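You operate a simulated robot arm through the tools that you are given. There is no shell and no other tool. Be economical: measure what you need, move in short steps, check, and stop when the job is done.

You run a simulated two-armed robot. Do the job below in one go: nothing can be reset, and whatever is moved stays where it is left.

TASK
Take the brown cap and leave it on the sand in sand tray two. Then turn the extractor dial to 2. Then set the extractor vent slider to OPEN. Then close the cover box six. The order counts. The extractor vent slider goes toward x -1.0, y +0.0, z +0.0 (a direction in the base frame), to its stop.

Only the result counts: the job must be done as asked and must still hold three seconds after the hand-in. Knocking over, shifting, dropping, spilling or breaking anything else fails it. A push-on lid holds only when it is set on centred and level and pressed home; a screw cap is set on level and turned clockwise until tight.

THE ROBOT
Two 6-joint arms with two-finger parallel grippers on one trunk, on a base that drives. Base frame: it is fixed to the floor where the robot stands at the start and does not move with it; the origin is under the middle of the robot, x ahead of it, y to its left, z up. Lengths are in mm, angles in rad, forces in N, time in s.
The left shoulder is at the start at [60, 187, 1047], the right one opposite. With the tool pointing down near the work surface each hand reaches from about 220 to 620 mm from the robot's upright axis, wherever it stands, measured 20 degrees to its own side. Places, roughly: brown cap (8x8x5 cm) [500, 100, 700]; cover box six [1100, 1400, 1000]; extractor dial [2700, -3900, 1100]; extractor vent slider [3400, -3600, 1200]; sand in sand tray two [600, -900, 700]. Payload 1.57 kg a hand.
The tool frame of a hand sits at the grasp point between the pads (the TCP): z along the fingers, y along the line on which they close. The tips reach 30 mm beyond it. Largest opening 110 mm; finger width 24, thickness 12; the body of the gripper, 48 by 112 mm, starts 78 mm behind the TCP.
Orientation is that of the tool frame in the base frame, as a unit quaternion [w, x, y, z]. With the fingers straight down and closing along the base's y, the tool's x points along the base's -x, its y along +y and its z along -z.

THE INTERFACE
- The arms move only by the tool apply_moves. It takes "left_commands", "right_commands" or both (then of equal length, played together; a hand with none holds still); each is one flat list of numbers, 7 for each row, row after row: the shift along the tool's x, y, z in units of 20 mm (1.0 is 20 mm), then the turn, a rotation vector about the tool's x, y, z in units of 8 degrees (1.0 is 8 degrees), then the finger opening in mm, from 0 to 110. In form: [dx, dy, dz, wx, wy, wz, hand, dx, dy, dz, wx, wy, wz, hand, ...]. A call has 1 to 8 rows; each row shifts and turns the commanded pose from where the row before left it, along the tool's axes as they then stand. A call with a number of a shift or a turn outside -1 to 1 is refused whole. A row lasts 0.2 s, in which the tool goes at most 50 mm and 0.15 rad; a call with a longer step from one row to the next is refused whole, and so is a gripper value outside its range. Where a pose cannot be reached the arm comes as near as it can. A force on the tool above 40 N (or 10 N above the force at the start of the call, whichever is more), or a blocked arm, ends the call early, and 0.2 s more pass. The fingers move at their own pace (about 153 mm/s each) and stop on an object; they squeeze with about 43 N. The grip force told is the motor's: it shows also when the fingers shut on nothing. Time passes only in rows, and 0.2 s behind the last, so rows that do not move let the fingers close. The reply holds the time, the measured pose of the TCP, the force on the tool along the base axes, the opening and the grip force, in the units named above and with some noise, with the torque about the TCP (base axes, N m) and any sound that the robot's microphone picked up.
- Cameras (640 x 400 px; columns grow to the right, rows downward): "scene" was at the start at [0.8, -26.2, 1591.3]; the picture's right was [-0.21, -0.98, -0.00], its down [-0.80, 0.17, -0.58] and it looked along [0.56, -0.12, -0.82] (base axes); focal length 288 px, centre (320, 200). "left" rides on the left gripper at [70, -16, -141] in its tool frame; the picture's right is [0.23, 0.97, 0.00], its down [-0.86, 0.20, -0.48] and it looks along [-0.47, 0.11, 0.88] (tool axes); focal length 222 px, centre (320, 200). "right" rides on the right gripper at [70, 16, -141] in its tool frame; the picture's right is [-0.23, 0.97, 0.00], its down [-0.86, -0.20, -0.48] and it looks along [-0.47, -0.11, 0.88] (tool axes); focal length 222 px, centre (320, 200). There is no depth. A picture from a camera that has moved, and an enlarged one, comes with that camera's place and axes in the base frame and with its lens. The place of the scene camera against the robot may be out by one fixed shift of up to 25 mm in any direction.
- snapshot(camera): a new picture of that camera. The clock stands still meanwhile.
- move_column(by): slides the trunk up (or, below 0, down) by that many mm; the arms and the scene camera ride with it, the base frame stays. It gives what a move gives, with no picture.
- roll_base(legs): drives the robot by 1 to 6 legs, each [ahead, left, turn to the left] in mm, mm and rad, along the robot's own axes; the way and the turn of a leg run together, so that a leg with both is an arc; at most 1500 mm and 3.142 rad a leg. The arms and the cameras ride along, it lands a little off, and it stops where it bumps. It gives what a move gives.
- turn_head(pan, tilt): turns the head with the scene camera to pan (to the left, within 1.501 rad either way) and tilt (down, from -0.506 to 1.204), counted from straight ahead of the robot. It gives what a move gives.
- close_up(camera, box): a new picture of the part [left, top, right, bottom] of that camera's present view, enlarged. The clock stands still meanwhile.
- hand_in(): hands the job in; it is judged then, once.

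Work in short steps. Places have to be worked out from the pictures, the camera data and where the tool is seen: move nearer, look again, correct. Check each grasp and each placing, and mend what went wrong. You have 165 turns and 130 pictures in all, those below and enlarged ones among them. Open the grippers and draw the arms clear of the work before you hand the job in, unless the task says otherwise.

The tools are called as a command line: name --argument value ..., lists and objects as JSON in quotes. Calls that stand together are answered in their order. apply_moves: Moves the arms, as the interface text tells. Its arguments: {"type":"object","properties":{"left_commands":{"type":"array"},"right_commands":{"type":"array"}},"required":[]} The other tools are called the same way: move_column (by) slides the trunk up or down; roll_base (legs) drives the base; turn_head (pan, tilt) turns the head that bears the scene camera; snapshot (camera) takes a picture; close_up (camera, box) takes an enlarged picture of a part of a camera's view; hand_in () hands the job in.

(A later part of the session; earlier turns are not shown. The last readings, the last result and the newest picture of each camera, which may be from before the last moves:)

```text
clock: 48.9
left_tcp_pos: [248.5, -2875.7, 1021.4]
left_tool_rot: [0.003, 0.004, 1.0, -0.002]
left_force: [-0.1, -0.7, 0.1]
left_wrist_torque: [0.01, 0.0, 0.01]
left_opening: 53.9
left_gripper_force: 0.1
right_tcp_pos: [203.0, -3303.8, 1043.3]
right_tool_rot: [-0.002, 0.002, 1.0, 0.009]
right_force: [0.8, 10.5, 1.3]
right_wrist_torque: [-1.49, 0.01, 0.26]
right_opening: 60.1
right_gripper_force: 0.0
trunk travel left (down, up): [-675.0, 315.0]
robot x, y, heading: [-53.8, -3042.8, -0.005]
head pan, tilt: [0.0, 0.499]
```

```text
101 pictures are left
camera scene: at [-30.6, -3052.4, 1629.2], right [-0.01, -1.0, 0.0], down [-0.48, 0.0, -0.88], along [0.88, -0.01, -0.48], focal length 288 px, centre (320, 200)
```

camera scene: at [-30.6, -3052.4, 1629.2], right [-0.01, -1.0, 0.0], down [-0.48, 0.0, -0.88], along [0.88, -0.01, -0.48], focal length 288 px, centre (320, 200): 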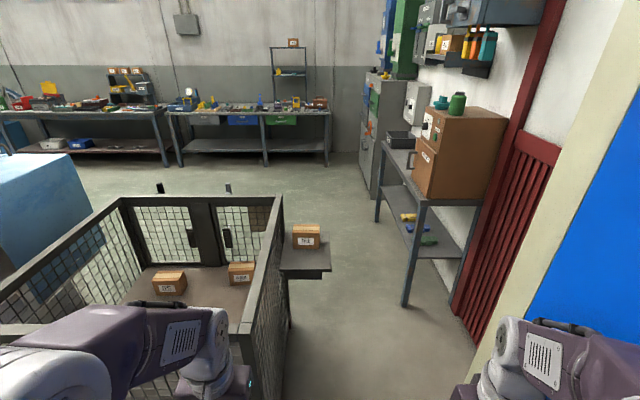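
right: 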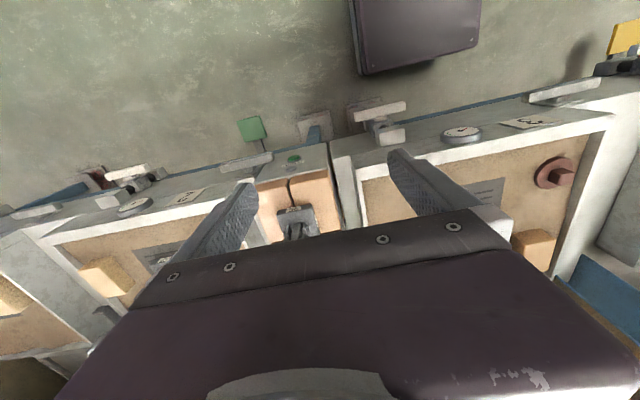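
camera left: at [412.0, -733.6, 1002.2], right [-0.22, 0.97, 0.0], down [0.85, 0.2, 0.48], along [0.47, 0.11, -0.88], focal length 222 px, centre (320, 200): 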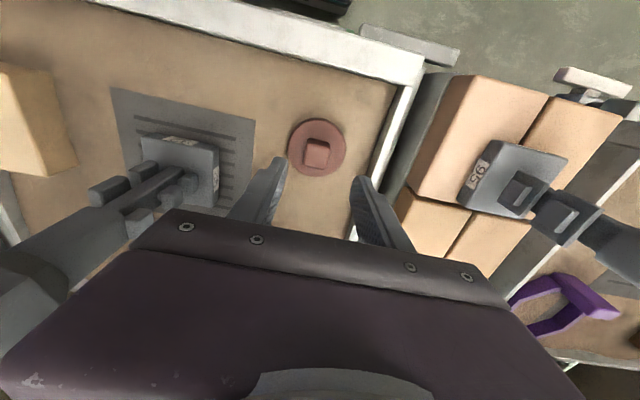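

The right hand touched something at y ≈ −3360, apparently the blue cabinet. I'll move the base 120 mm left and look at what was touched.

roll_base --legs '[[0, 120, 0]]'

turn_head --pan -1.2 --tilt 0.6

snapshot --camera "scene"

snapshot --camera "right"

```text
clock: 50.1
left_tcp_pos: [250.1, -2762.7, 1022.4]
left_tool_rot: [0.003, 0.003, 1.0, -0.001]
left_force: [-0.2, 0.0, -0.1]
left_wrist_torque: [-0.01, -0.04, 0.02]
left_opening: 53.5
left_gripper_force: 0.1
right_tcp_pos: [204.5, -3188.9, 1043.0]
right_tool_rot: [-0.002, 0.001, 1.0, 0.01]
right_force: [0.4, -0.3, -0.1]
right_wrist_torque: [0.0, 0.0, 0.03]
right_opening: 60.0
right_gripper_force: 0.0
trunk travel left (down, up): [-675.0, 315.0]
robot x, y, heading: [-53.1, -2931.2, -0.007]
head pan, tilt: [0.0, 0.499]
```

```text
clock: 51.5
left_tcp_pos: [249.8, -2761.1, 1022.9]
left_tool_rot: [0.002, 0.003, 1.0, -0.001]
left_force: [-0.2, -0.5, -0.5]
left_wrist_torque: [0.01, -0.02, -0.01]
left_opening: 54.0
left_gripper_force: 0.2
right_tcp_pos: [204.5, -3189.3, 1041.8]
right_tool_rot: [-0.002, 0.0, 1.0, 0.01]
right_force: [0.3, -0.8, 0.1]
right_wrist_torque: [-0.04, 0.0, 0.02]
right_opening: 60.3
right_gripper_force: 0.1
trunk travel left (down, up): [-675.0, 315.0]
robot x, y, heading: [-48.1, -2930.3, -0.004]
head pan, tilt: [-1.201, 0.6]
```

```text
100 pictures are left
camera scene: at [-89.2, -3022.9, 1620.1], right [-0.93, -0.36, 0.0], down [-0.2, 0.53, -0.83], along [0.29, -0.77, -0.56], focal length 288 px, centre (320, 200)
```

scene: 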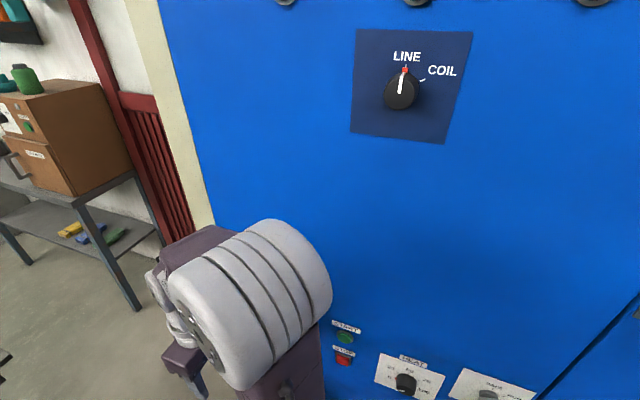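

```text
99 pictures are left
camera right: at [135.2, -3175.6, 1184.4], right [0.23, 0.97, 0.02], down [0.86, -0.21, 0.47], along [0.46, -0.09, -0.88], focal length 222 px, centre (320, 200)
```

right: 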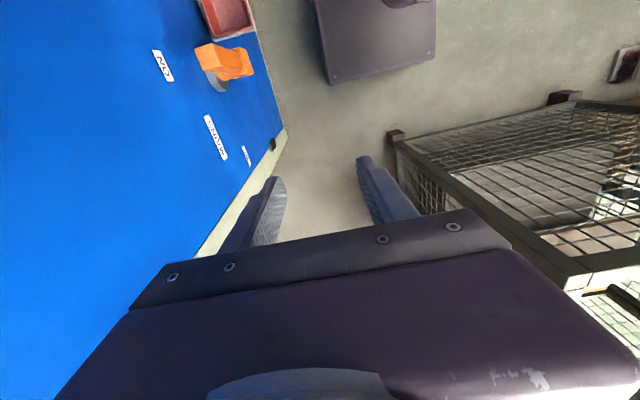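

The hand only met blank cabinet front; no control was near it. My right elbow sticks out ~420 mm, so I'll turn to face the cage (arms above it) and slip through the ~560 mm gap sideways; first back off, raise the trunk and turn.

move_column --by 100

roll_base --legs '[[-60, 260, 0], [0, 0, 1.27]]'

turn_head --pan -1.5 --tilt 0.8

snapshot --camera "scene"

```text
clock: 52.8
left_tcp_pos: [249.9, -2762.5, 1121.9]
left_tool_rot: [0.002, 0.003, 1.0, -0.001]
left_force: [0.5, 0.0, -0.3]
left_wrist_torque: [0.0, -0.01, 0.04]
left_opening: 54.2
left_gripper_force: 0.0
right_tcp_pos: [203.5, -3189.3, 1142.4]
right_tool_rot: [-0.002, 0.002, 1.0, 0.01]
right_force: [-0.1, -0.6, -0.3]
right_wrist_torque: [-0.01, 0.01, 0.01]
right_opening: 60.1
right_gripper_force: 0.1
trunk travel left (down, up): [-775.0, 215.0]
robot x, y, heading: [-49.1, -2929.1, -0.011]
head pan, tilt: [-1.201, 0.6]
```

```text
clock: 57.8
left_tcp_pos: [-168.6, -2332.7, 1121.1]
left_tool_rot: [0.002, -0.576, 0.818, 0.001]
left_force: [-0.5, 0.1, -0.1]
left_wrist_torque: [0.0, -0.03, -0.02]
left_opening: 53.8
left_gripper_force: 0.0
right_tcp_pos: [219.7, -2515.6, 1141.8]
right_tool_rot: [-0.007, -0.578, 0.816, 0.007]
right_force: [0.3, 0.9, 0.4]
right_wrist_torque: [-0.02, 0.03, -0.03]
right_opening: 60.1
right_gripper_force: 0.0
trunk travel left (down, up): [-775.0, 215.0]
robot x, y, heading: [-107.8, -2670.2, 1.23]
head pan, tilt: [-1.201, 0.6]
```

```text
clock: 58.6
left_tcp_pos: [-170.5, -2330.8, 1122.0]
left_tool_rot: [0.003, -0.577, 0.817, 0.001]
left_force: [0.4, 0.3, 0.1]
left_wrist_torque: [0.0, 0.02, -0.01]
left_opening: 54.1
left_gripper_force: 0.1
right_tcp_pos: [219.6, -2514.4, 1142.0]
right_tool_rot: [-0.007, -0.579, 0.815, 0.006]
right_force: [0.2, -0.2, -0.1]
right_wrist_torque: [0.02, 0.01, 0.0]
right_opening: 60.1
right_gripper_force: 0.0
trunk travel left (down, up): [-775.0, 215.0]
robot x, y, heading: [-108.0, -2669.7, 1.23]
head pan, tilt: [-1.499, 0.799]
```

```text
98 pictures are left
camera scene: at [-61.6, -2759.4, 1703.3], right [-0.27, -0.96, 0.0], down [-0.69, 0.19, -0.7], along [0.67, -0.19, -0.72], focal length 288 px, centre (320, 200)
```

scene: 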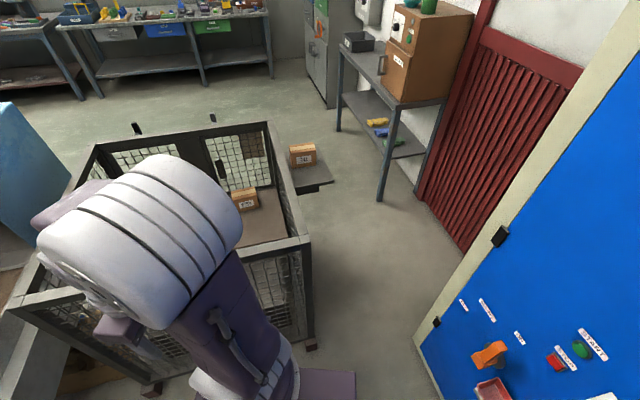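

The gap between the cage foot [469, −2855] and cabinet corner [309, −3431] is ~600 mm. I'll line up at (0, −3035) heading 1.30 first.

roll_base --legs '[[0, 0, 0.07], [-285, -242, 0]]'

snapshot --camera "scene"

```text
clock: 61.4
left_tcp_pos: [-36.3, -2675.1, 1119.6]
left_tool_rot: [0.003, -0.607, 0.795, 0.0]
left_force: [-0.7, 0.3, 0.2]
left_wrist_torque: [-0.01, -0.02, -0.01]
left_opening: 54.0
left_gripper_force: 0.1
right_tcp_pos: [366.1, -2827.7, 1142.4]
right_tool_rot: [-0.008, -0.61, 0.792, 0.006]
right_force: [0.4, -0.8, -0.6]
right_wrist_torque: [0.0, -0.04, -0.02]
right_opening: 60.3
right_gripper_force: 0.1
trunk travel left (down, up): [-775.0, 215.0]
robot x, y, heading: [47.3, -3007.9, 1.305]
head pan, tilt: [-1.499, 0.799]
```

```text
97 pictures are left
camera scene: at [101.3, -3091.2, 1703.3], right [-0.19, -0.98, 0.0], down [-0.7, 0.14, -0.7], along [0.68, -0.14, -0.72], focal length 288 px, centre (320, 200)
```

scene: 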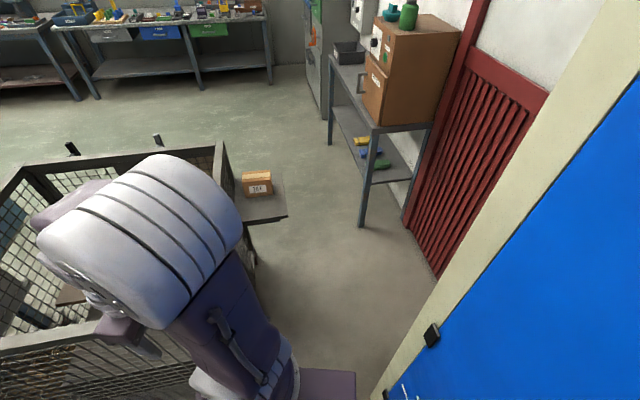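

Triangulated: a side shelf's corner at [986, −3122, 682]. I'll slide through the gap to about (740, −3400).

roll_base --legs '[[-41, -543, 0], [-156, -229, 0.1]]'

turn_head --pan -1.2 --tilt 0.9

snapshot --camera "scene"

```text
clock: 65.6
left_tcp_pos: [562.0, -2896.2, 1120.0]
left_tool_rot: [0.002, -0.567, 0.824, -0.002]
left_force: [-0.4, 0.1, -0.1]
left_wrist_torque: [-0.05, 0.0, -0.02]
left_opening: 54.1
left_gripper_force: 0.1
right_tcp_pos: [946.3, -3087.4, 1141.2]
right_tool_rot: [-0.008, -0.571, 0.821, 0.004]
right_force: [0.0, 1.3, 0.2]
right_wrist_torque: [-0.04, -0.02, 0.04]
right_opening: 60.1
right_gripper_force: 0.1
trunk travel left (down, up): [-775.0, 215.0]
robot x, y, heading: [609.9, -3242.7, 1.213]
head pan, tilt: [-1.499, 0.799]
stopped in leg 2: the robot was blocked; the commanded pose is now the measured one
```

```text
clock: 66.4
left_tcp_pos: [563.2, -2905.3, 1123.2]
left_tool_rot: [0.005, -0.567, 0.824, 0.003]
left_force: [0.0, -0.3, -0.1]
left_wrist_torque: [0.04, -0.02, 0.03]
left_opening: 53.9
left_gripper_force: 0.0
right_tcp_pos: [948.2, -3095.9, 1142.6]
right_tool_rot: [-0.007, -0.57, 0.821, 0.009]
right_force: [0.5, -0.1, -0.5]
right_wrist_torque: [0.05, 0.0, 0.0]
right_opening: 59.6
right_gripper_force: 0.1
trunk travel left (down, up): [-775.0, 215.0]
robot x, y, heading: [614.6, -3241.7, 1.208]
head pan, tilt: [-1.201, 0.901]
```

```text
96 pictures are left
camera scene: at [660.1, -3313.8, 1695.2], right [0.01, -1.0, 0.0], down [-0.78, 0.0, -0.62], along [0.62, 0.01, -0.78], focal length 288 px, centre (320, 200)
```

scene: 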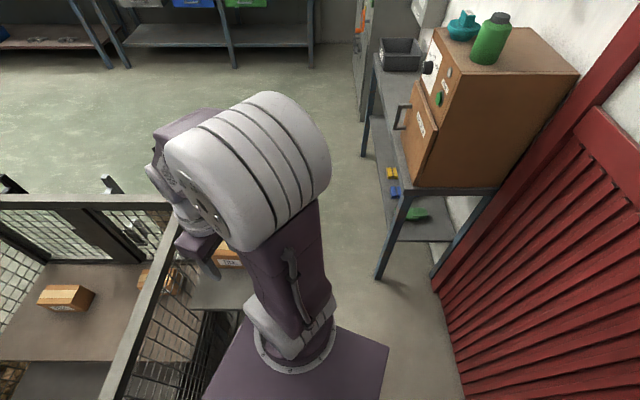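

The base's back edge met the cabinet corner; the base is deeper (~250 mm) than I assumed. I'll ease forward 10 mm and slide purely to the robot's right, which stays clear of the shelf.

roll_base --legs '[[12, 0, 0], [0, -330, 0]]'

turn_head --pan -0.9 --tilt 1.15

snapshot --camera "scene"

```text
clock: 69.0
left_tcp_pos: [877.5, -3010.0, 1123.2]
left_tool_rot: [0.004, -0.567, 0.824, 0.0]
left_force: [-0.1, -0.3, 0.0]
left_wrist_torque: [0.01, -0.02, -0.01]
left_opening: 54.1
left_gripper_force: 0.1
right_tcp_pos: [1262.5, -3201.3, 1141.4]
right_tool_rot: [-0.006, -0.571, 0.821, 0.007]
right_force: [-0.9, 0.4, -0.3]
right_wrist_torque: [0.0, -0.05, 0.01]
right_opening: 60.1
right_gripper_force: 0.1
trunk travel left (down, up): [-775.0, 215.0]
robot x, y, heading: [934.1, -3351.4, 1.21]
head pan, tilt: [-1.201, 0.901]
```

```text
clock: 69.8
left_tcp_pos: [878.8, -3010.3, 1122.5]
left_tool_rot: [0.003, -0.568, 0.823, 0.002]
left_force: [0.6, 0.3, -0.3]
left_wrist_torque: [0.03, -0.01, -0.01]
left_opening: 53.9
left_gripper_force: 0.0
right_tcp_pos: [1264.7, -3201.0, 1141.7]
right_tool_rot: [-0.006, -0.571, 0.821, 0.007]
right_force: [0.0, -0.5, 0.0]
right_wrist_torque: [0.02, 0.03, 0.0]
right_opening: 60.0
right_gripper_force: 0.1
trunk travel left (down, up): [-775.0, 215.0]
robot x, y, heading: [933.0, -3348.6, 1.211]
head pan, tilt: [-0.901, 1.15]
```

```text
95 pictures are left
camera scene: at [957.8, -3399.4, 1678.4], right [0.3, -0.95, 0.0], down [-0.87, -0.28, -0.41], along [0.39, 0.12, -0.91], focal length 288 px, centre (320, 200)
```

scene: 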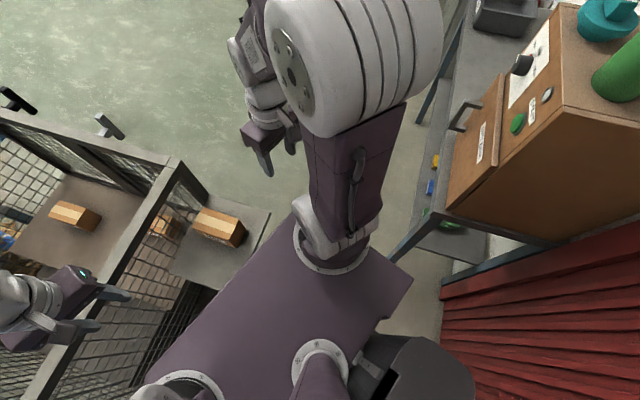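

I'll straighten to heading π/2 and step on with y ≈ −3372, which leaves clearance to both the shelf (y ≥ −3100) and the table (y ≤ −3687).

roll_base --legs '[[-30, 0, 0], [0, 0, 0.36]]'

turn_head --pan -1.5 --tilt 0.9

snapshot --camera "scene"

```text
clock: 71.7
left_tcp_pos: [753.1, -3078.0, 1121.9]
left_tool_rot: [0.003, -0.704, 0.71, 0.003]
left_force: [0.3, 0.5, 1.2]
left_wrist_torque: [-0.03, -0.01, 0.0]
left_opening: 54.1
left_gripper_force: 0.1
right_tcp_pos: [1180.4, -3122.9, 1141.9]
right_tool_rot: [0.008, 0.708, -0.707, -0.006]
right_force: [0.1, 0.1, -0.2]
right_wrist_torque: [-0.01, 0.04, -0.03]
right_opening: 60.0
right_gripper_force: 0.1
trunk travel left (down, up): [-775.0, 215.0]
robot x, y, heading: [918.7, -3378.0, 1.565]
head pan, tilt: [-0.901, 1.15]
```

```text
clock: 72.7
left_tcp_pos: [752.1, -3078.4, 1121.5]
left_tool_rot: [0.003, -0.704, 0.71, 0.002]
left_force: [0.3, 0.3, -0.2]
left_wrist_torque: [-0.01, -0.01, -0.01]
left_opening: 54.0
left_gripper_force: 0.1
right_tcp_pos: [1179.9, -3122.9, 1142.7]
right_tool_rot: [-0.007, -0.707, 0.707, 0.006]
right_force: [-0.2, 0.7, 0.4]
right_wrist_torque: [0.01, 0.01, 0.0]
right_opening: 60.0
right_gripper_force: 0.0
trunk travel left (down, up): [-775.0, 215.0]
robot x, y, heading: [923.8, -3378.2, 1.563]
head pan, tilt: [-1.499, 0.901]
```

```text
94 pictures are left
camera scene: at [985.4, -3444.9, 1695.3], right [0.07, -1.0, 0.0], down [-0.78, -0.05, -0.62], along [0.62, 0.04, -0.78], focal length 288 px, centre (320, 200)
```

scene: 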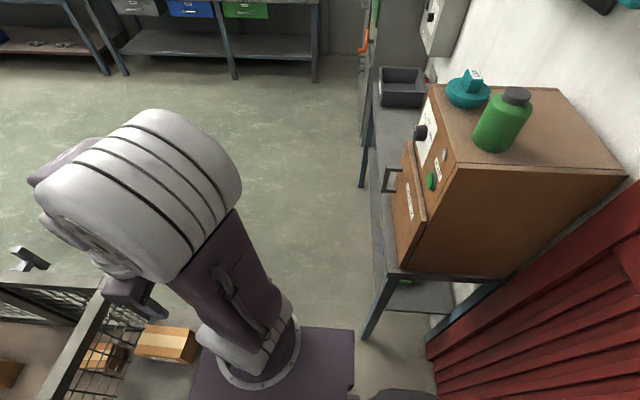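

Clearances are tight, so I'll look down in front of the robot to see where the shelf is relative to my body.

turn_head --pan -0.3 --tilt 1.2

snapshot --camera "scene"

snapshot --camera "right"

```text
clock: 74.1
left_tcp_pos: [753.3, -3078.7, 1122.0]
left_tool_rot: [0.003, -0.705, 0.71, 0.001]
left_force: [0.7, 0.4, -0.3]
left_wrist_torque: [0.0, -0.02, 0.03]
left_opening: 53.8
left_gripper_force: 0.0
right_tcp_pos: [1179.7, -3123.5, 1141.5]
right_tool_rot: [-0.008, -0.707, 0.707, 0.006]
right_force: [-0.1, 0.2, -0.1]
right_wrist_torque: [0.01, -0.01, -0.05]
right_opening: 60.1
right_gripper_force: 0.1
trunk travel left (down, up): [-775.0, 215.0]
robot x, y, heading: [921.4, -3378.3, 1.563]
head pan, tilt: [-0.3, 1.201]
```

```text
93 pictures are left
camera scene: at [927.0, -3396.4, 1675.5], right [0.95, -0.3, 0.0], down [-0.28, -0.89, -0.36], along [0.11, 0.35, -0.93], focal length 288 px, centre (320, 200)
```

scene: 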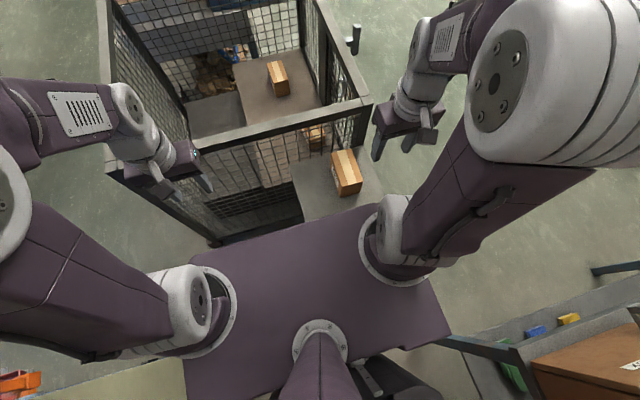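

```text
92 pictures are left
camera right: at [1166.8, -3192.3, 1284.5], right [-0.97, 0.23, 0.02], down [0.21, 0.86, 0.47], along [0.09, 0.46, -0.88], focal length 222 px, centre (320, 200)
```

right: 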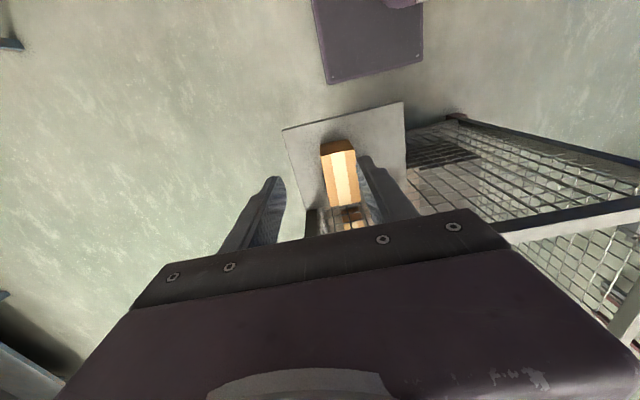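

The shelf edge is at y ≈ −3104 (x 963–1274) and my front is at about y −3178, so I'll shift forward 25 mm and slide right 450 mm.

roll_base --legs '[[25, 0, 0.005], [0, -450, 0]]'

```text
clock: 77.1
left_tcp_pos: [1176.9, -3053.4, 1120.9]
left_tool_rot: [-0.003, 0.71, -0.704, -0.002]
left_force: [-0.2, -0.2, -0.1]
left_wrist_torque: [0.0, -0.03, 0.01]
left_opening: 53.7
left_gripper_force: 0.0
right_tcp_pos: [1605.5, -3092.7, 1143.2]
right_tool_rot: [0.008, 0.712, -0.702, -0.006]
right_force: [0.4, 0.2, -0.4]
right_wrist_torque: [0.03, -0.01, 0.02]
right_opening: 59.9
right_gripper_force: 0.0
trunk travel left (down, up): [-775.0, 215.0]
robot x, y, heading: [1351.8, -3353.5, 1.577]
head pan, tilt: [-0.3, 1.201]
```

On track. Next 280 mm right, then diagonally out into the open floor around (2200, −2950), and look at the extractor wall.

roll_base --legs '[[0, -300, 0], [350, -550, 0], [0, 0, -1.57]]'

turn_head --pan -1.0 --tilt 0.45

snapshot --camera "scene"

```text
clock: 86.2
left_tcp_pos: [2478.7, -2789.3, 1122.4]
left_tool_rot: [0.004, -0.034, 0.999, 0.0]
left_force: [-0.4, -0.2, -0.1]
left_wrist_torque: [0.0, -0.01, 0.0]
left_opening: 54.0
left_gripper_force: 0.0
right_tcp_pos: [2466.7, -3218.4, 1142.9]
right_tool_rot: [-0.001, -0.038, 0.999, 0.01]
right_force: [0.0, -0.1, 0.5]
right_wrist_torque: [-0.01, -0.04, 0.0]
right_opening: 60.0
right_gripper_force: 0.0
trunk travel left (down, up): [-775.0, 215.0]
robot x, y, heading: [2192.8, -2978.2, 0.076]
head pan, tilt: [-0.3, 1.201]
```

```text
clock: 87.3
left_tcp_pos: [2479.3, -2788.9, 1121.2]
left_tool_rot: [0.004, -0.034, 0.999, -0.001]
left_force: [-0.2, 0.1, 0.8]
left_wrist_torque: [-0.02, -0.01, 0.01]
left_opening: 54.3
left_gripper_force: 0.2
right_tcp_pos: [2465.4, -3218.5, 1142.6]
right_tool_rot: [-0.001, -0.038, 0.999, 0.01]
right_force: [0.7, 0.4, 0.8]
right_wrist_torque: [-0.03, 0.01, 0.04]
right_opening: 60.0
right_gripper_force: 0.1
trunk travel left (down, up): [-775.0, 215.0]
robot x, y, heading: [2190.2, -2975.7, 0.069]
head pan, tilt: [-1.0, 0.45]
```

```text
91 pictures are left
camera scene: at [2177.1, -3067.1, 1733.6], right [-0.8, -0.6, 0.0], down [-0.26, 0.35, -0.9], along [0.54, -0.72, -0.44], focal length 288 px, centre (320, 200)
```

scene: 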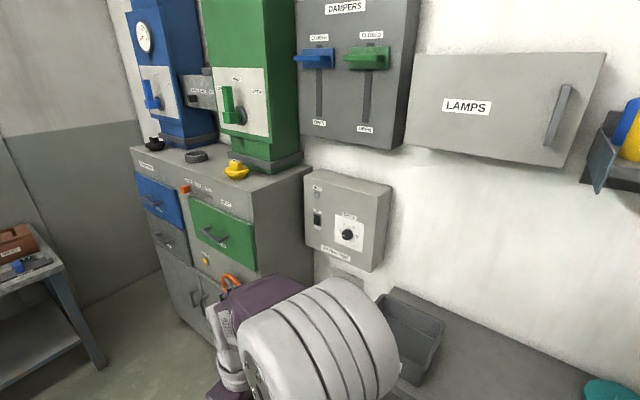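

The extractor box and dial are in view. Zooming on the dial and on the region of the vent slider.

close_up --camera "scene" --box '[295, 160, 405, 280]'

close_up --camera "scene" --box '[120, 50, 310, 180]'

close_up --camera "scene" --box '[120, 130, 320, 290]'

```text
3.33 times, centred on (350, 220) of scene
camera zoom: at [2177.1, -3067.1, 1733.6], right [-0.8, -0.6, 0.0], down [-0.26, 0.35, -0.9], along [0.54, -0.72, -0.44], focal length 961 px, centre (220, 133)
```

zoom: 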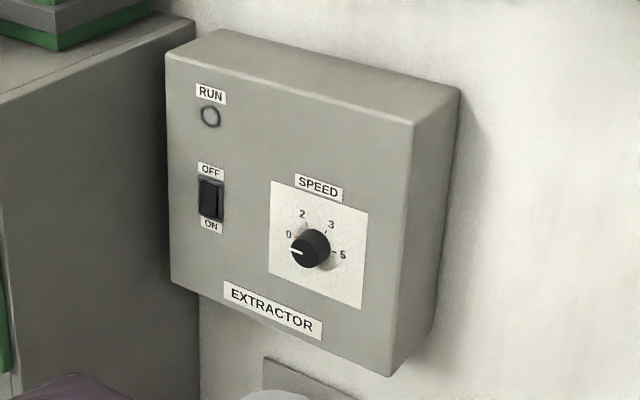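

```text
3.08 times, centred on (215, 115) of scene
camera zoom: at [2177.1, -3067.1, 1733.6], right [-0.8, -0.6, 0.0], down [-0.26, 0.35, -0.9], along [0.54, -0.72, -0.44], focal length 887 px, centre (643, 462)
```

zoom: 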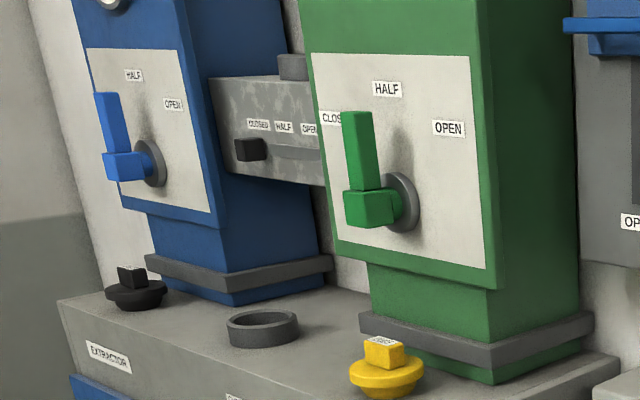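

```text
2.50 times, centred on (220, 210) of scene
camera zoom: at [2177.1, -3067.1, 1733.6], right [-0.8, -0.6, 0.0], down [-0.26, 0.35, -0.9], along [0.54, -0.72, -0.44], focal length 721 px, centre (570, 175)
```

zoom: 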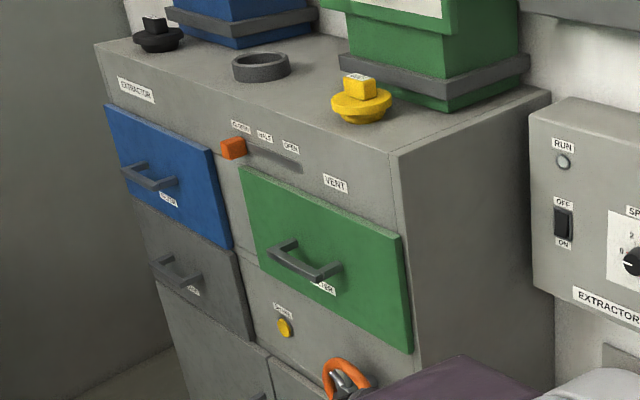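

The dial's pointer is at 0 with marks 0, 2, 3, 5 running clockwise, and the vent slider is the orange knob on the "EXTRACTOR" cabinet near [3391, −3659, 1200]. I'll turn to face −y and move in front with the dial on the right-hand side.

roll_base --legs '[[0, 0, -1.64], [200, 660, 0]]'

apply_moves --right_commands '[0, 0, -0.3, 0, -0.94, 0, 60, 0, 0, -0.3, 0, -0.94, 0, 60, 0, 0, -0.3, 0, -0.94, 0, 60, 0, 0, -0.3, 0, -0.94, 0, 60, 0, 0, 0, 0, -0.94, 0, 60, 0, 0, 0, 0, -0.94, 0, 60]'

turn_head --pan -0.3 --tilt 0.6

snapshot --camera "scene"

```text
clock: 95.0
left_tcp_pos: [3037.8, -3462.8, 1122.6]
left_tool_rot: [0.003, 0.703, 0.711, -0.002]
left_force: [-0.7, -0.3, 0.7]
left_wrist_torque: [-0.02, 0.01, 0.03]
left_opening: 53.8
left_gripper_force: 0.0
right_tcp_pos: [2609.3, -3425.7, 1142.9]
right_tool_rot: [0.006, 0.701, 0.713, 0.007]
right_force: [0.4, 0.0, -1.1]
right_wrist_torque: [0.01, -0.01, 0.03]
right_opening: 59.9
right_gripper_force: 0.0
trunk travel left (down, up): [-775.0, 215.0]
robot x, y, heading: [2861.5, -3167.5, -1.559]
head pan, tilt: [-1.0, 0.45]
```

```text
clock: 96.5
left_tcp_pos: [3037.4, -3463.8, 1121.6]
left_tool_rot: [0.001, 0.704, 0.711, -0.003]
left_force: [0.3, -0.2, -0.6]
left_wrist_torque: [-0.01, 0.01, 0.01]
left_opening: 53.9
left_gripper_force: 0.1
right_tcp_pos: [2547.4, -3486.2, 1225.3]
right_tool_rot: [0.279, 0.651, 0.656, -0.262]
right_force: [0.6, 0.1, 0.3]
right_wrist_torque: [0.0, 0.01, 0.01]
right_opening: 60.0
right_gripper_force: 0.1
right hand out of reach, approached as far as the arm can: row 2, 3, 4, 5, 6
trunk travel left (down, up): [-775.0, 215.0]
robot x, y, heading: [2865.0, -3165.1, -1.555]
head pan, tilt: [-1.0, 0.45]
```

```text
clock: 97.5
left_tcp_pos: [3037.1, -3463.0, 1122.9]
left_tool_rot: [0.002, 0.703, 0.711, -0.003]
left_force: [0.6, 0.4, 0.0]
left_wrist_torque: [-0.02, -0.02, -0.01]
left_opening: 54.0
left_gripper_force: 0.1
right_tcp_pos: [2547.4, -3484.3, 1224.0]
right_tool_rot: [0.279, 0.651, 0.656, -0.261]
right_force: [0.7, 0.5, -0.7]
right_wrist_torque: [-0.02, 0.04, 0.0]
right_opening: 60.0
right_gripper_force: 0.0
trunk travel left (down, up): [-775.0, 215.0]
robot x, y, heading: [2865.4, -3162.8, -1.557]
head pan, tilt: [-0.3, 0.6]
```

```text
87 pictures are left
camera scene: at [2828.5, -3201.7, 1720.1], right [-0.96, 0.28, 0.0], down [0.16, 0.54, -0.83], along [-0.23, -0.79, -0.56], focal length 288 px, centre (320, 200)
```

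scene: 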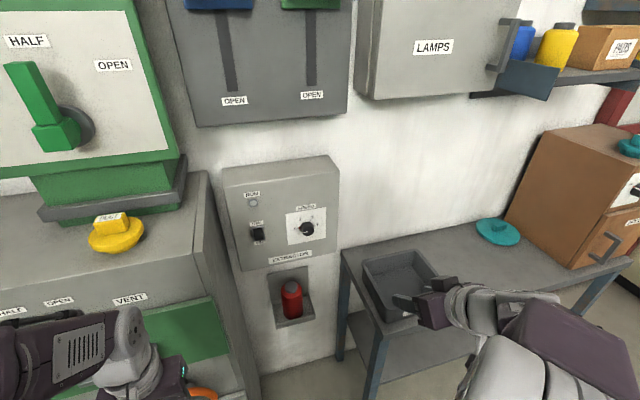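

The dial is straight ahead to the right. The hand is near its inner reach limit, so I'll move it forward while completing the turn to horizontal.

apply_moves --right_commands '[-0.9, 0, 0.9, 0, 0, 0, 60, -0.9, 0, 0.9, 0, 0, 0, 60, -0.9, 0, 0.9, 0, 0, 0, 60, -0.9, 0, 0.9, 0, 0, 0, 60, -0.9, 0, 0.9, 0, 0, 0, 60, -0.9, 0, 0.9, 0, 0, 0, 60]'

apply_moves --right_commands '[0, 0, 0.3, 0, -0.94, 0, 60, 0, 0, 0.3, 0, -0.94, 0, 60, 0, 0, 0.3, 0, -0.94, 0, 60, 0, 0, 0.3, 0, -0.94, 0, 60, 0, 0, 0.3, 0, -0.94, 0, 60, 0, 0, 0, 0, -0.94, 0, 60]'

```text
clock: 98.9
left_tcp_pos: [3037.3, -3465.0, 1122.7]
left_tool_rot: [0.002, 0.703, 0.711, -0.003]
left_force: [0.6, -1.1, 0.2]
left_wrist_torque: [0.0, 0.0, 0.01]
left_opening: 54.0
left_gripper_force: 0.0
right_tcp_pos: [2550.4, -3642.5, 1225.0]
right_tool_rot: [0.28, 0.65, 0.657, -0.261]
right_force: [-0.2, -0.1, -0.5]
right_wrist_torque: [0.05, -0.03, -0.01]
right_opening: 60.2
right_gripper_force: 0.0
trunk travel left (down, up): [-775.0, 215.0]
robot x, y, heading: [2866.4, -3165.2, -1.557]
head pan, tilt: [-0.3, 0.6]
```

```text
clock: 100.3
left_tcp_pos: [3036.9, -3463.4, 1123.2]
left_tool_rot: [0.002, 0.703, 0.711, -0.002]
left_force: [-0.6, 0.7, 0.4]
left_wrist_torque: [0.01, -0.01, 0.04]
left_opening: 53.8
left_gripper_force: 0.0
right_tcp_pos: [2537.8, -3677.7, 1231.7]
right_tool_rot: [0.511, 0.502, 0.499, -0.488]
right_force: [0.4, -0.2, 1.4]
right_wrist_torque: [0.0, -0.02, 0.04]
right_opening: 60.1
right_gripper_force: 0.1
right hand out of reach, approached as far as the arm can: row 6
trunk travel left (down, up): [-775.0, 215.0]
robot x, y, heading: [2865.1, -3167.3, -1.559]
head pan, tilt: [-0.3, 0.6]
```

The hand now points at the wall. I'll move it sideways and down toward the dial axis, standing ~200 mm off, and look with the hand camera.

apply_moves --right_commands '[0.8, 0.9, 0, 0, 0, 0, 60, 0.8, 0.9, 0, 0, 0, 0, 60, 0.8, 0.9, 0, 0, 0, 0, 60, 0.8, 0.9, 0, 0, 0, 0, 60, 0.8, 0.9, 0, 0, 0, 0, 60, 0.8, 0.9, 0, 0, 0, 0, 60, 0.8, 0.8, 0, 0, 0, 0, 60, 0.8, 0.8, 0, 0, 0, 0, 60]'

snapshot --camera "right"

snapshot --camera "scene"

```text
clock: 102.1
left_tcp_pos: [3037.9, -3463.9, 1122.1]
left_tool_rot: [0.002, 0.703, 0.711, -0.003]
left_force: [-0.5, 0.7, 0.3]
left_wrist_torque: [0.04, 0.01, -0.03]
left_opening: 54.0
left_gripper_force: 0.0
right_tcp_pos: [2587.5, -3741.0, 1228.3]
right_tool_rot: [0.514, 0.504, 0.499, -0.483]
right_force: [-0.7, 0.0, -0.5]
right_wrist_torque: [-0.01, 0.01, -0.03]
right_opening: 60.1
right_gripper_force: 0.0
right hand out of reach, approached as far as the arm can: row 1, 2, 3, 4, 5, 6, 7, 8
trunk travel left (down, up): [-775.0, 215.0]
robot x, y, heading: [2864.8, -3167.7, -1.559]
head pan, tilt: [-0.3, 0.6]
```

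```text
86 pictures are left
camera right: at [2603.7, -3598.3, 1161.5], right [0.97, 0.02, 0.26], down [-0.24, 0.47, 0.85], along [-0.1, -0.88, 0.46], focal length 222 px, centre (320, 200)
```

right: 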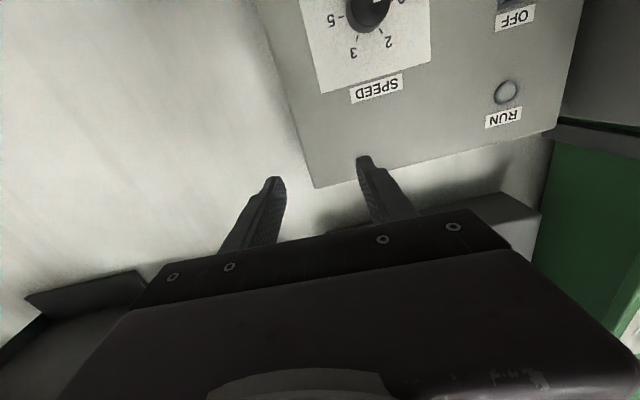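

```text
85 pictures are left
camera scene: at [2828.9, -3202.5, 1720.1], right [-0.96, 0.28, 0.0], down [0.16, 0.54, -0.82], along [-0.23, -0.79, -0.57], focal length 288 px, centre (320, 200)
```

scene: 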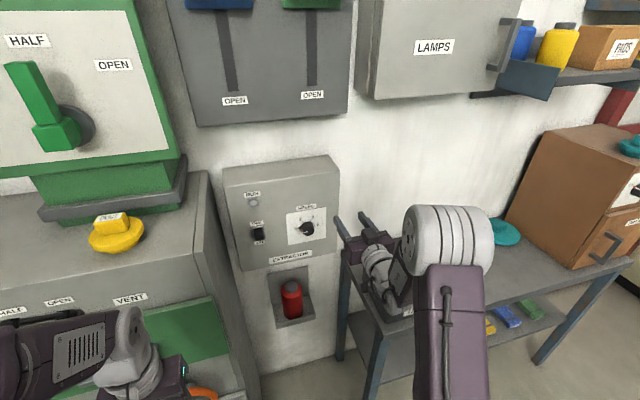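

The pose was too close in for the arm, so I'll push the commanded pose ~80 mm forward.

apply_moves --right_commands '[0, 0, 0.8, 0, 0, 0, 60, 0, 0, 0.8, 0, 0, 0, 60, 0, 0, 0.8, 0, 0, 0, 60, 0, 0, 0.8, 0, 0, 0, 60, 0, 0, 0.8, 0, 0, 0, 60]'

snapshot --camera "right"

```text
clock: 103.3
left_tcp_pos: [3037.5, -3465.0, 1121.9]
left_tool_rot: [0.002, 0.703, 0.711, -0.003]
left_force: [0.3, -0.4, 0.0]
left_wrist_torque: [-0.03, 0.01, 0.0]
left_opening: 54.0
left_gripper_force: 0.0
right_tcp_pos: [2591.5, -3819.6, 1229.5]
right_tool_rot: [0.51, 0.5, 0.5, -0.49]
right_force: [-0.5, -0.2, -0.9]
right_wrist_torque: [0.0, 0.02, 0.0]
right_opening: 60.0
right_gripper_force: 0.1
trunk travel left (down, up): [-775.0, 215.0]
robot x, y, heading: [2862.1, -3165.7, -1.56]
head pan, tilt: [-0.3, 0.6]
```

```text
84 pictures are left
camera right: at [2606.8, -3677.3, 1160.5], right [0.97, 0.02, 0.25], down [-0.22, 0.48, 0.85], along [-0.1, -0.88, 0.46], focal length 222 px, centre (320, 200)
```

right: 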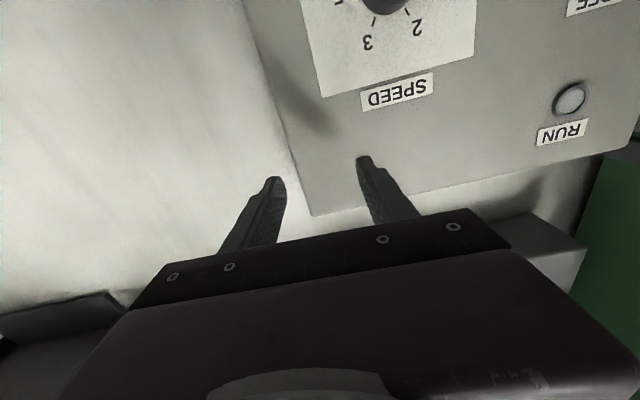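

Both views put the dial at about [2680, −3917, 1110]. I'll back off 30 mm and move to its axis.

apply_moves --right_commands '[0.7, 0.55, -0.5, 0, 0, 0, 60, 0.7, 0.55, -0.5, 0, 0, 0, 60, 0.75, 0.55, -0.5, 0, 0, 0, 60, 0.75, 0.55, 0, 0, 0, 0, 60, 0.75, 0.55, 0, 0, 0, 0, 60, 0.75, 0.55, 0, 0, 0, 0, 60, 0.75, 0.55, 0, 0, 0, 0, 60, 0.75, 0.55, 0, 0, 0, 0, 60]'

snapshot --camera "right"

```text
clock: 105.1
left_tcp_pos: [3037.6, -3462.8, 1122.0]
left_tool_rot: [0.002, 0.703, 0.711, -0.003]
left_force: [0.6, 0.0, 0.9]
left_wrist_torque: [0.02, 0.01, 0.0]
left_opening: 54.3
left_gripper_force: 0.0
right_tcp_pos: [2596.5, -3834.0, 1156.9]
right_tool_rot: [0.515, 0.502, 0.499, -0.484]
right_force: [-0.8, 0.2, 0.3]
right_wrist_torque: [0.0, 0.0, 0.03]
right_opening: 59.8
right_gripper_force: 0.0
right hand out of reach, approached as far as the arm can: row 2, 3, 4, 5, 6, 7, 8
trunk travel left (down, up): [-775.0, 215.0]
robot x, y, heading: [2865.8, -3165.8, -1.564]
head pan, tilt: [-0.3, 0.6]
```

```text
83 pictures are left
camera right: at [2612.0, -3691.7, 1088.2], right [0.96, 0.03, 0.26], down [-0.24, 0.47, 0.85], along [-0.1, -0.88, 0.46], focal length 222 px, centre (320, 200)
```

right: 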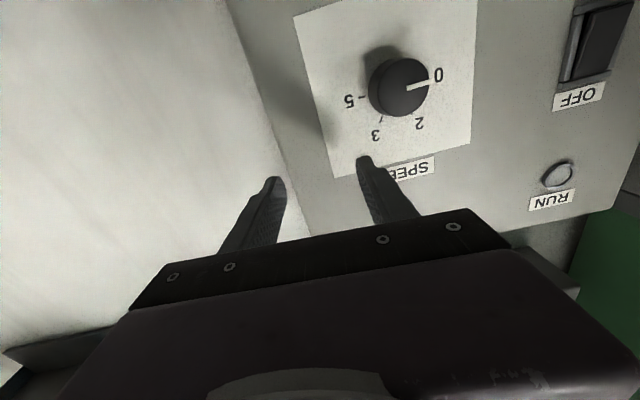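

The arm's inner limit blocks the standoff pose, so I'll back the base 90 mm and then move the hand onto the dial axis.

roll_base --legs '[[-90, 0, 0]]'

apply_moves --right_commands '[0.3, 0.5, 0.55, 0, 0, 0, 60, 0.3, 0.5, 0.5, 0, 0, 0, 60, 0.3, 0.5, 0.5, 0, 0, 0, 60, 0.3, 0.5, 0.5, 0, 0, 0, 60, 0.3, 0.5, 0.4, 0, 0, 0, 60, 0.3, 0.5, 0, 0, 0, 0, 60, 0.3, 0.5, 0, 0, 0, 0, 60, 0.25, 0.5, 0, 0, 0, 0, 60]'

snapshot --camera "right"

```text
clock: 106.2
left_tcp_pos: [3035.8, -3372.3, 1121.6]
left_tool_rot: [0.001, 0.703, 0.711, -0.002]
left_force: [-0.6, -0.5, -0.2]
left_wrist_torque: [0.01, 0.02, -0.02]
left_opening: 54.0
left_gripper_force: 0.1
right_tcp_pos: [2597.0, -3743.4, 1155.8]
right_tool_rot: [0.515, 0.503, 0.499, -0.483]
right_force: [0.3, 0.2, -1.2]
right_wrist_torque: [-0.01, -0.05, -0.01]
right_opening: 60.0
right_gripper_force: 0.0
trunk travel left (down, up): [-775.0, 215.0]
robot x, y, heading: [2864.5, -3072.6, -1.556]
head pan, tilt: [-0.3, 0.6]
```

```text
clock: 108.0
left_tcp_pos: [3036.4, -3370.4, 1121.9]
left_tool_rot: [0.002, 0.703, 0.711, -0.003]
left_force: [0.3, 0.7, -0.2]
left_wrist_torque: [-0.02, 0.01, -0.04]
left_opening: 54.0
left_gripper_force: 0.1
right_tcp_pos: [2598.5, -3766.8, 1126.6]
right_tool_rot: [0.517, 0.5, 0.501, -0.481]
right_force: [-0.5, 0.4, -0.1]
right_wrist_torque: [-0.02, 0.01, 0.02]
right_opening: 59.9
right_gripper_force: 0.0
right hand out of reach, approached as far as the arm can: row 1, 2, 3, 4, 5, 6, 7, 8
trunk travel left (down, up): [-775.0, 215.0]
robot x, y, heading: [2861.0, -3074.9, -1.554]
head pan, tilt: [-0.3, 0.6]
```

```text
82 pictures are left
camera right: at [2611.8, -3625.0, 1059.5], right [0.96, 0.04, 0.26], down [-0.25, 0.47, 0.85], along [-0.09, -0.88, 0.46], focal length 222 px, centre (320, 200)
```

right: 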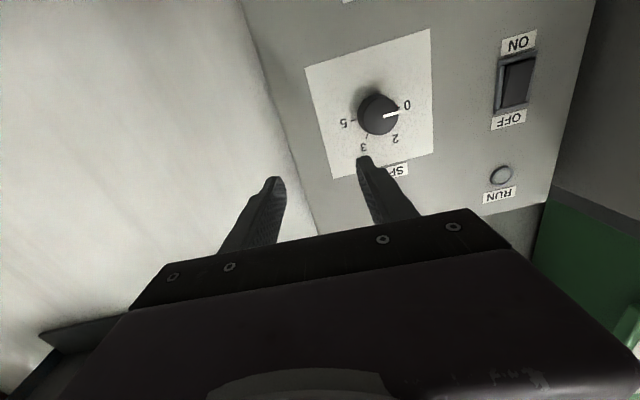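

The hand cannot come further inward in this posture, so I'll shift the base 85 mm to the left instead.

roll_base --legs '[[0, 90, 0]]'

apply_moves --right_commands '[0.2, 0, 0.5, 0, -0.2, 0, 60, 0.2, 0, 0.5, 0, -0.2, 0, 60, 0.2, 0, 0.5, 0, 0, 0, 60]'

snapshot --camera "right"

```text
clock: 109.1
left_tcp_pos: [3122.8, -3370.6, 1121.1]
left_tool_rot: [0.002, 0.703, 0.711, -0.003]
left_force: [-0.1, 0.2, 0.7]
left_wrist_torque: [-0.03, 0.02, 0.0]
left_opening: 54.1
left_gripper_force: 0.0
right_tcp_pos: [2683.2, -3767.1, 1127.1]
right_tool_rot: [0.518, 0.5, 0.501, -0.481]
right_force: [0.4, -0.2, -0.4]
right_wrist_torque: [0.0, -0.01, 0.01]
right_opening: 59.8
right_gripper_force: 0.0
trunk travel left (down, up): [-775.0, 215.0]
robot x, y, heading: [2954.2, -3072.1, -1.561]
head pan, tilt: [-0.3, 0.6]
```

```text
clock: 109.9
left_tcp_pos: [3124.5, -3370.6, 1121.0]
left_tool_rot: [0.002, 0.703, 0.711, -0.003]
left_force: [0.4, 0.3, -0.3]
left_wrist_torque: [0.02, 0.01, 0.03]
left_opening: 54.0
left_gripper_force: 0.1
right_tcp_pos: [2685.9, -3795.8, 1117.3]
right_tool_rot: [0.532, 0.484, 0.489, -0.493]
right_force: [-0.2, -0.6, -0.1]
right_wrist_torque: [0.03, 0.01, -0.02]
right_opening: 60.0
right_gripper_force: 0.1
trunk travel left (down, up): [-775.0, 215.0]
robot x, y, heading: [2949.7, -3071.7, -1.555]
head pan, tilt: [-0.3, 0.6]
```

```text
81 pictures are left
camera right: at [2699.0, -3657.9, 1040.7], right [0.96, 0.06, 0.26], down [-0.25, 0.51, 0.82], along [-0.09, -0.86, 0.51], focal length 222 px, centre (320, 200)
```

right: 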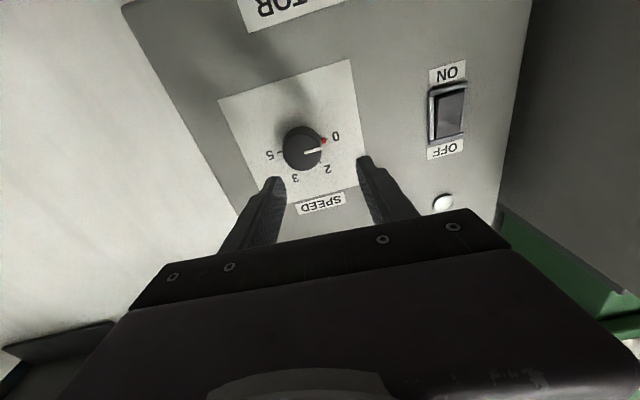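

The knob (≈38 mm wide) is triangulated at about [2674, −3881 front, 1108]. I'll correct the small tilt, centre on it, and move 35 mm in.

apply_moves --right_commands '[0.2, -0.3, 0, 0.15, 0.19, 0, 66, 0.2, -0.3, 0, 0.14, 0.19, 0, 66, 0, 0, 0.6, 0, 0, 0, 66, 0, 0, 0.6, 0, 0, 0, 66, 0, 0, 0.6, 0, 0, 0, 66]'

snapshot --camera "right"

close_up --camera "scene" --box '[220, 130, 420, 290]'

```text
clock: 111.1
left_tcp_pos: [3124.1, -3370.5, 1121.4]
left_tool_rot: [0.002, 0.704, 0.71, -0.003]
left_force: [0.6, -0.1, -0.1]
left_wrist_torque: [0.0, 0.04, -0.01]
left_opening: 54.3
left_gripper_force: 0.1
right_tcp_pos: [2662.2, -3833.0, 1109.4]
right_tool_rot: [0.509, 0.509, 0.492, -0.49]
right_force: [-0.7, 0.4, -0.2]
right_wrist_torque: [0.02, 0.02, -0.01]
right_opening: 66.0
right_gripper_force: 0.0
right hand out of reach, approached as far as the arm can: row 1, 2
trunk travel left (down, up): [-775.0, 215.0]
robot x, y, heading: [2945.0, -3071.6, -1.559]
head pan, tilt: [-0.3, 0.6]
```

```text
80 pictures are left
camera right: at [2681.1, -3690.9, 1040.5], right [0.97, 0.0, 0.26], down [-0.23, 0.48, 0.85], along [-0.12, -0.88, 0.46], focal length 222 px, centre (320, 200)
```

right: 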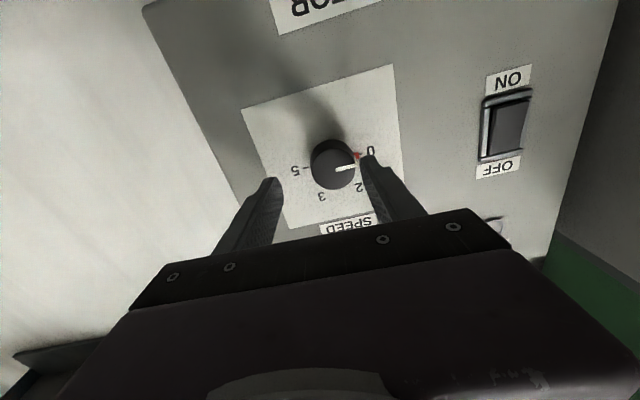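

```text
2.50 times, centred on (320, 210) of scene
camera zoom: at [2915.3, -3108.9, 1720.1], right [-0.96, 0.28, 0.0], down [0.16, 0.54, -0.82], along [-0.23, -0.79, -0.57], focal length 721 px, centre (320, 175)
```

zoom: 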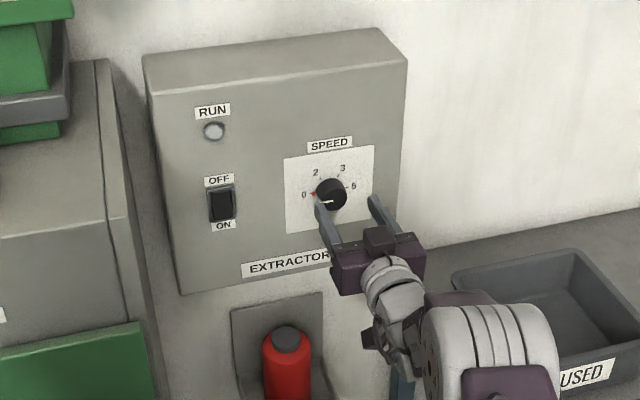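

Pointing is square now; the knob is 13 mm to +x of the hand axis. I'll shift by that and see whether it is reached.

apply_moves --right_commands '[0, 0.35, 0.1, 0, 0, 0, 66, 0, 0.32, 0.1, 0, 0, 0, 66, 0, 0, 0.3, 0, 0, 0, 66]'

close_up --camera "right" --box '[220, 90, 440, 240]'

```text
clock: 111.9
left_tcp_pos: [3123.1, -3370.0, 1121.2]
left_tool_rot: [0.002, 0.704, 0.71, -0.003]
left_force: [0.4, -0.1, -0.5]
left_wrist_torque: [-0.03, -0.04, 0.01]
left_opening: 54.1
left_gripper_force: 0.1
right_tcp_pos: [2665.4, -3845.0, 1110.9]
right_tool_rot: [0.509, 0.509, 0.492, -0.49]
right_force: [0.8, -1.2, 0.7]
right_wrist_torque: [-0.01, 0.02, -0.03]
right_opening: 65.9
right_gripper_force: 0.0
right hand out of reach, approached as far as the arm can: row 1, 2
trunk travel left (down, up): [-775.0, 215.0]
robot x, y, heading: [2952.3, -3071.9, -1.563]
head pan, tilt: [-0.3, 0.6]
```

```text
2.67 times, centred on (330, 165) of right
camera zoom: at [2684.4, -3703.4, 1042.0], right [0.96, 0.0, 0.26], down [-0.23, 0.48, 0.85], along [-0.12, -0.88, 0.46], focal length 592 px, centre (293, 293)
```

zoom: 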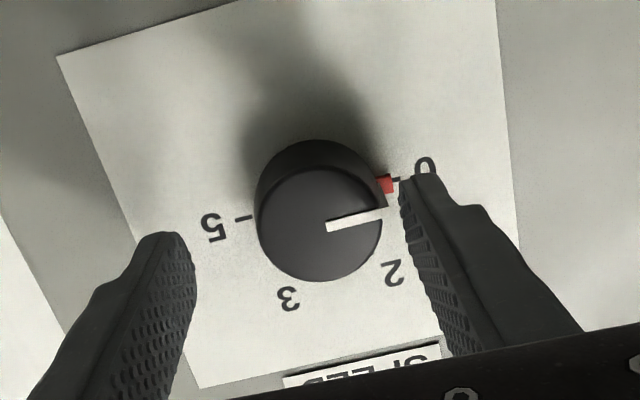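

The pointer is at 0 and "2" lies about 57° clockwise from it (seen from the front). I'll shift the base 10 mm left to centre the gap on the knob and check.

roll_base --legs '[[0, 10, 0]]'

close_up --camera "right" --box '[220, 90, 440, 240]'

```text
clock: 112.7
left_tcp_pos: [3131.6, -3369.6, 1122.8]
left_tool_rot: [0.003, 0.703, 0.711, -0.002]
left_force: [0.2, -0.1, -0.3]
left_wrist_torque: [-0.02, -0.05, 0.0]
left_opening: 54.0
left_gripper_force: 0.2
right_tcp_pos: [2673.4, -3845.0, 1109.3]
right_tool_rot: [0.51, 0.509, 0.491, -0.488]
right_force: [-0.7, -0.6, 0.0]
right_wrist_torque: [-0.01, -0.03, 0.05]
right_opening: 65.9
right_gripper_force: 0.0
trunk travel left (down, up): [-775.0, 215.0]
robot x, y, heading: [2959.9, -3073.5, -1.556]
head pan, tilt: [-0.3, 0.6]
```

```text
2.67 times, centred on (330, 165) of right
camera zoom: at [2691.6, -3703.0, 1041.4], right [0.96, 0.0, 0.26], down [-0.23, 0.48, 0.85], along [-0.12, -0.88, 0.46], focal length 592 px, centre (293, 293)
```

zoom: 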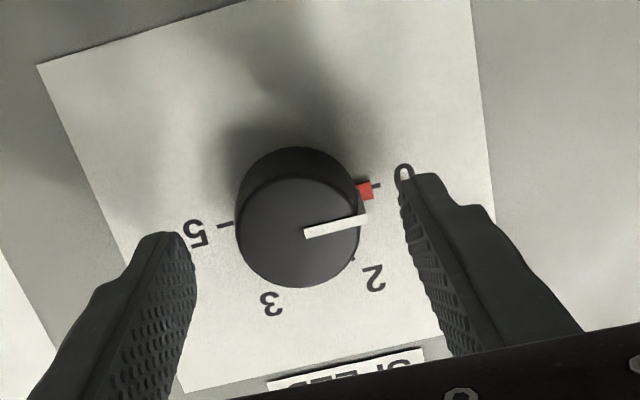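

Well centred. I'll advance 20 mm in small steps, watching the force.

apply_moves --right_commands '[0, 0, 0.35, 0, 0, 0, 66, 0, 0, 0.35, 0, 0, 0, 66, 0, 0, 0.3, 0, 0, 0, 66]'

close_up --camera "right" --box '[220, 90, 440, 240]'

```text
clock: 113.5
left_tcp_pos: [3133.2, -3369.8, 1122.9]
left_tool_rot: [0.002, 0.704, 0.71, -0.003]
left_force: [-0.1, 0.4, 0.5]
left_wrist_torque: [0.02, 0.02, -0.01]
left_opening: 53.9
left_gripper_force: 0.1
right_tcp_pos: [2675.6, -3865.2, 1111.1]
right_tool_rot: [0.509, 0.509, 0.492, -0.49]
right_force: [0.9, 0.4, -1.3]
right_wrist_torque: [0.0, 0.03, -0.01]
right_opening: 65.9
right_gripper_force: 0.1
trunk travel left (down, up): [-775.0, 215.0]
robot x, y, heading: [2962.4, -3072.9, -1.555]
head pan, tilt: [-0.3, 0.6]
```

```text
2.67 times, centred on (330, 165) of right
camera zoom: at [2694.6, -3722.7, 1042.1], right [0.96, 0.0, 0.26], down [-0.23, 0.48, 0.85], along [-0.12, -0.88, 0.46], focal length 592 px, centre (293, 293)
```

zoom: 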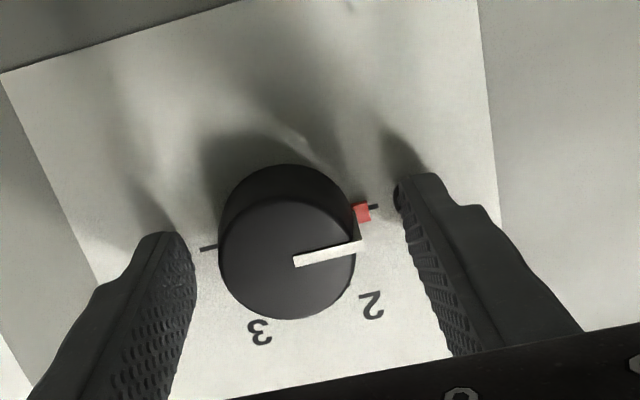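

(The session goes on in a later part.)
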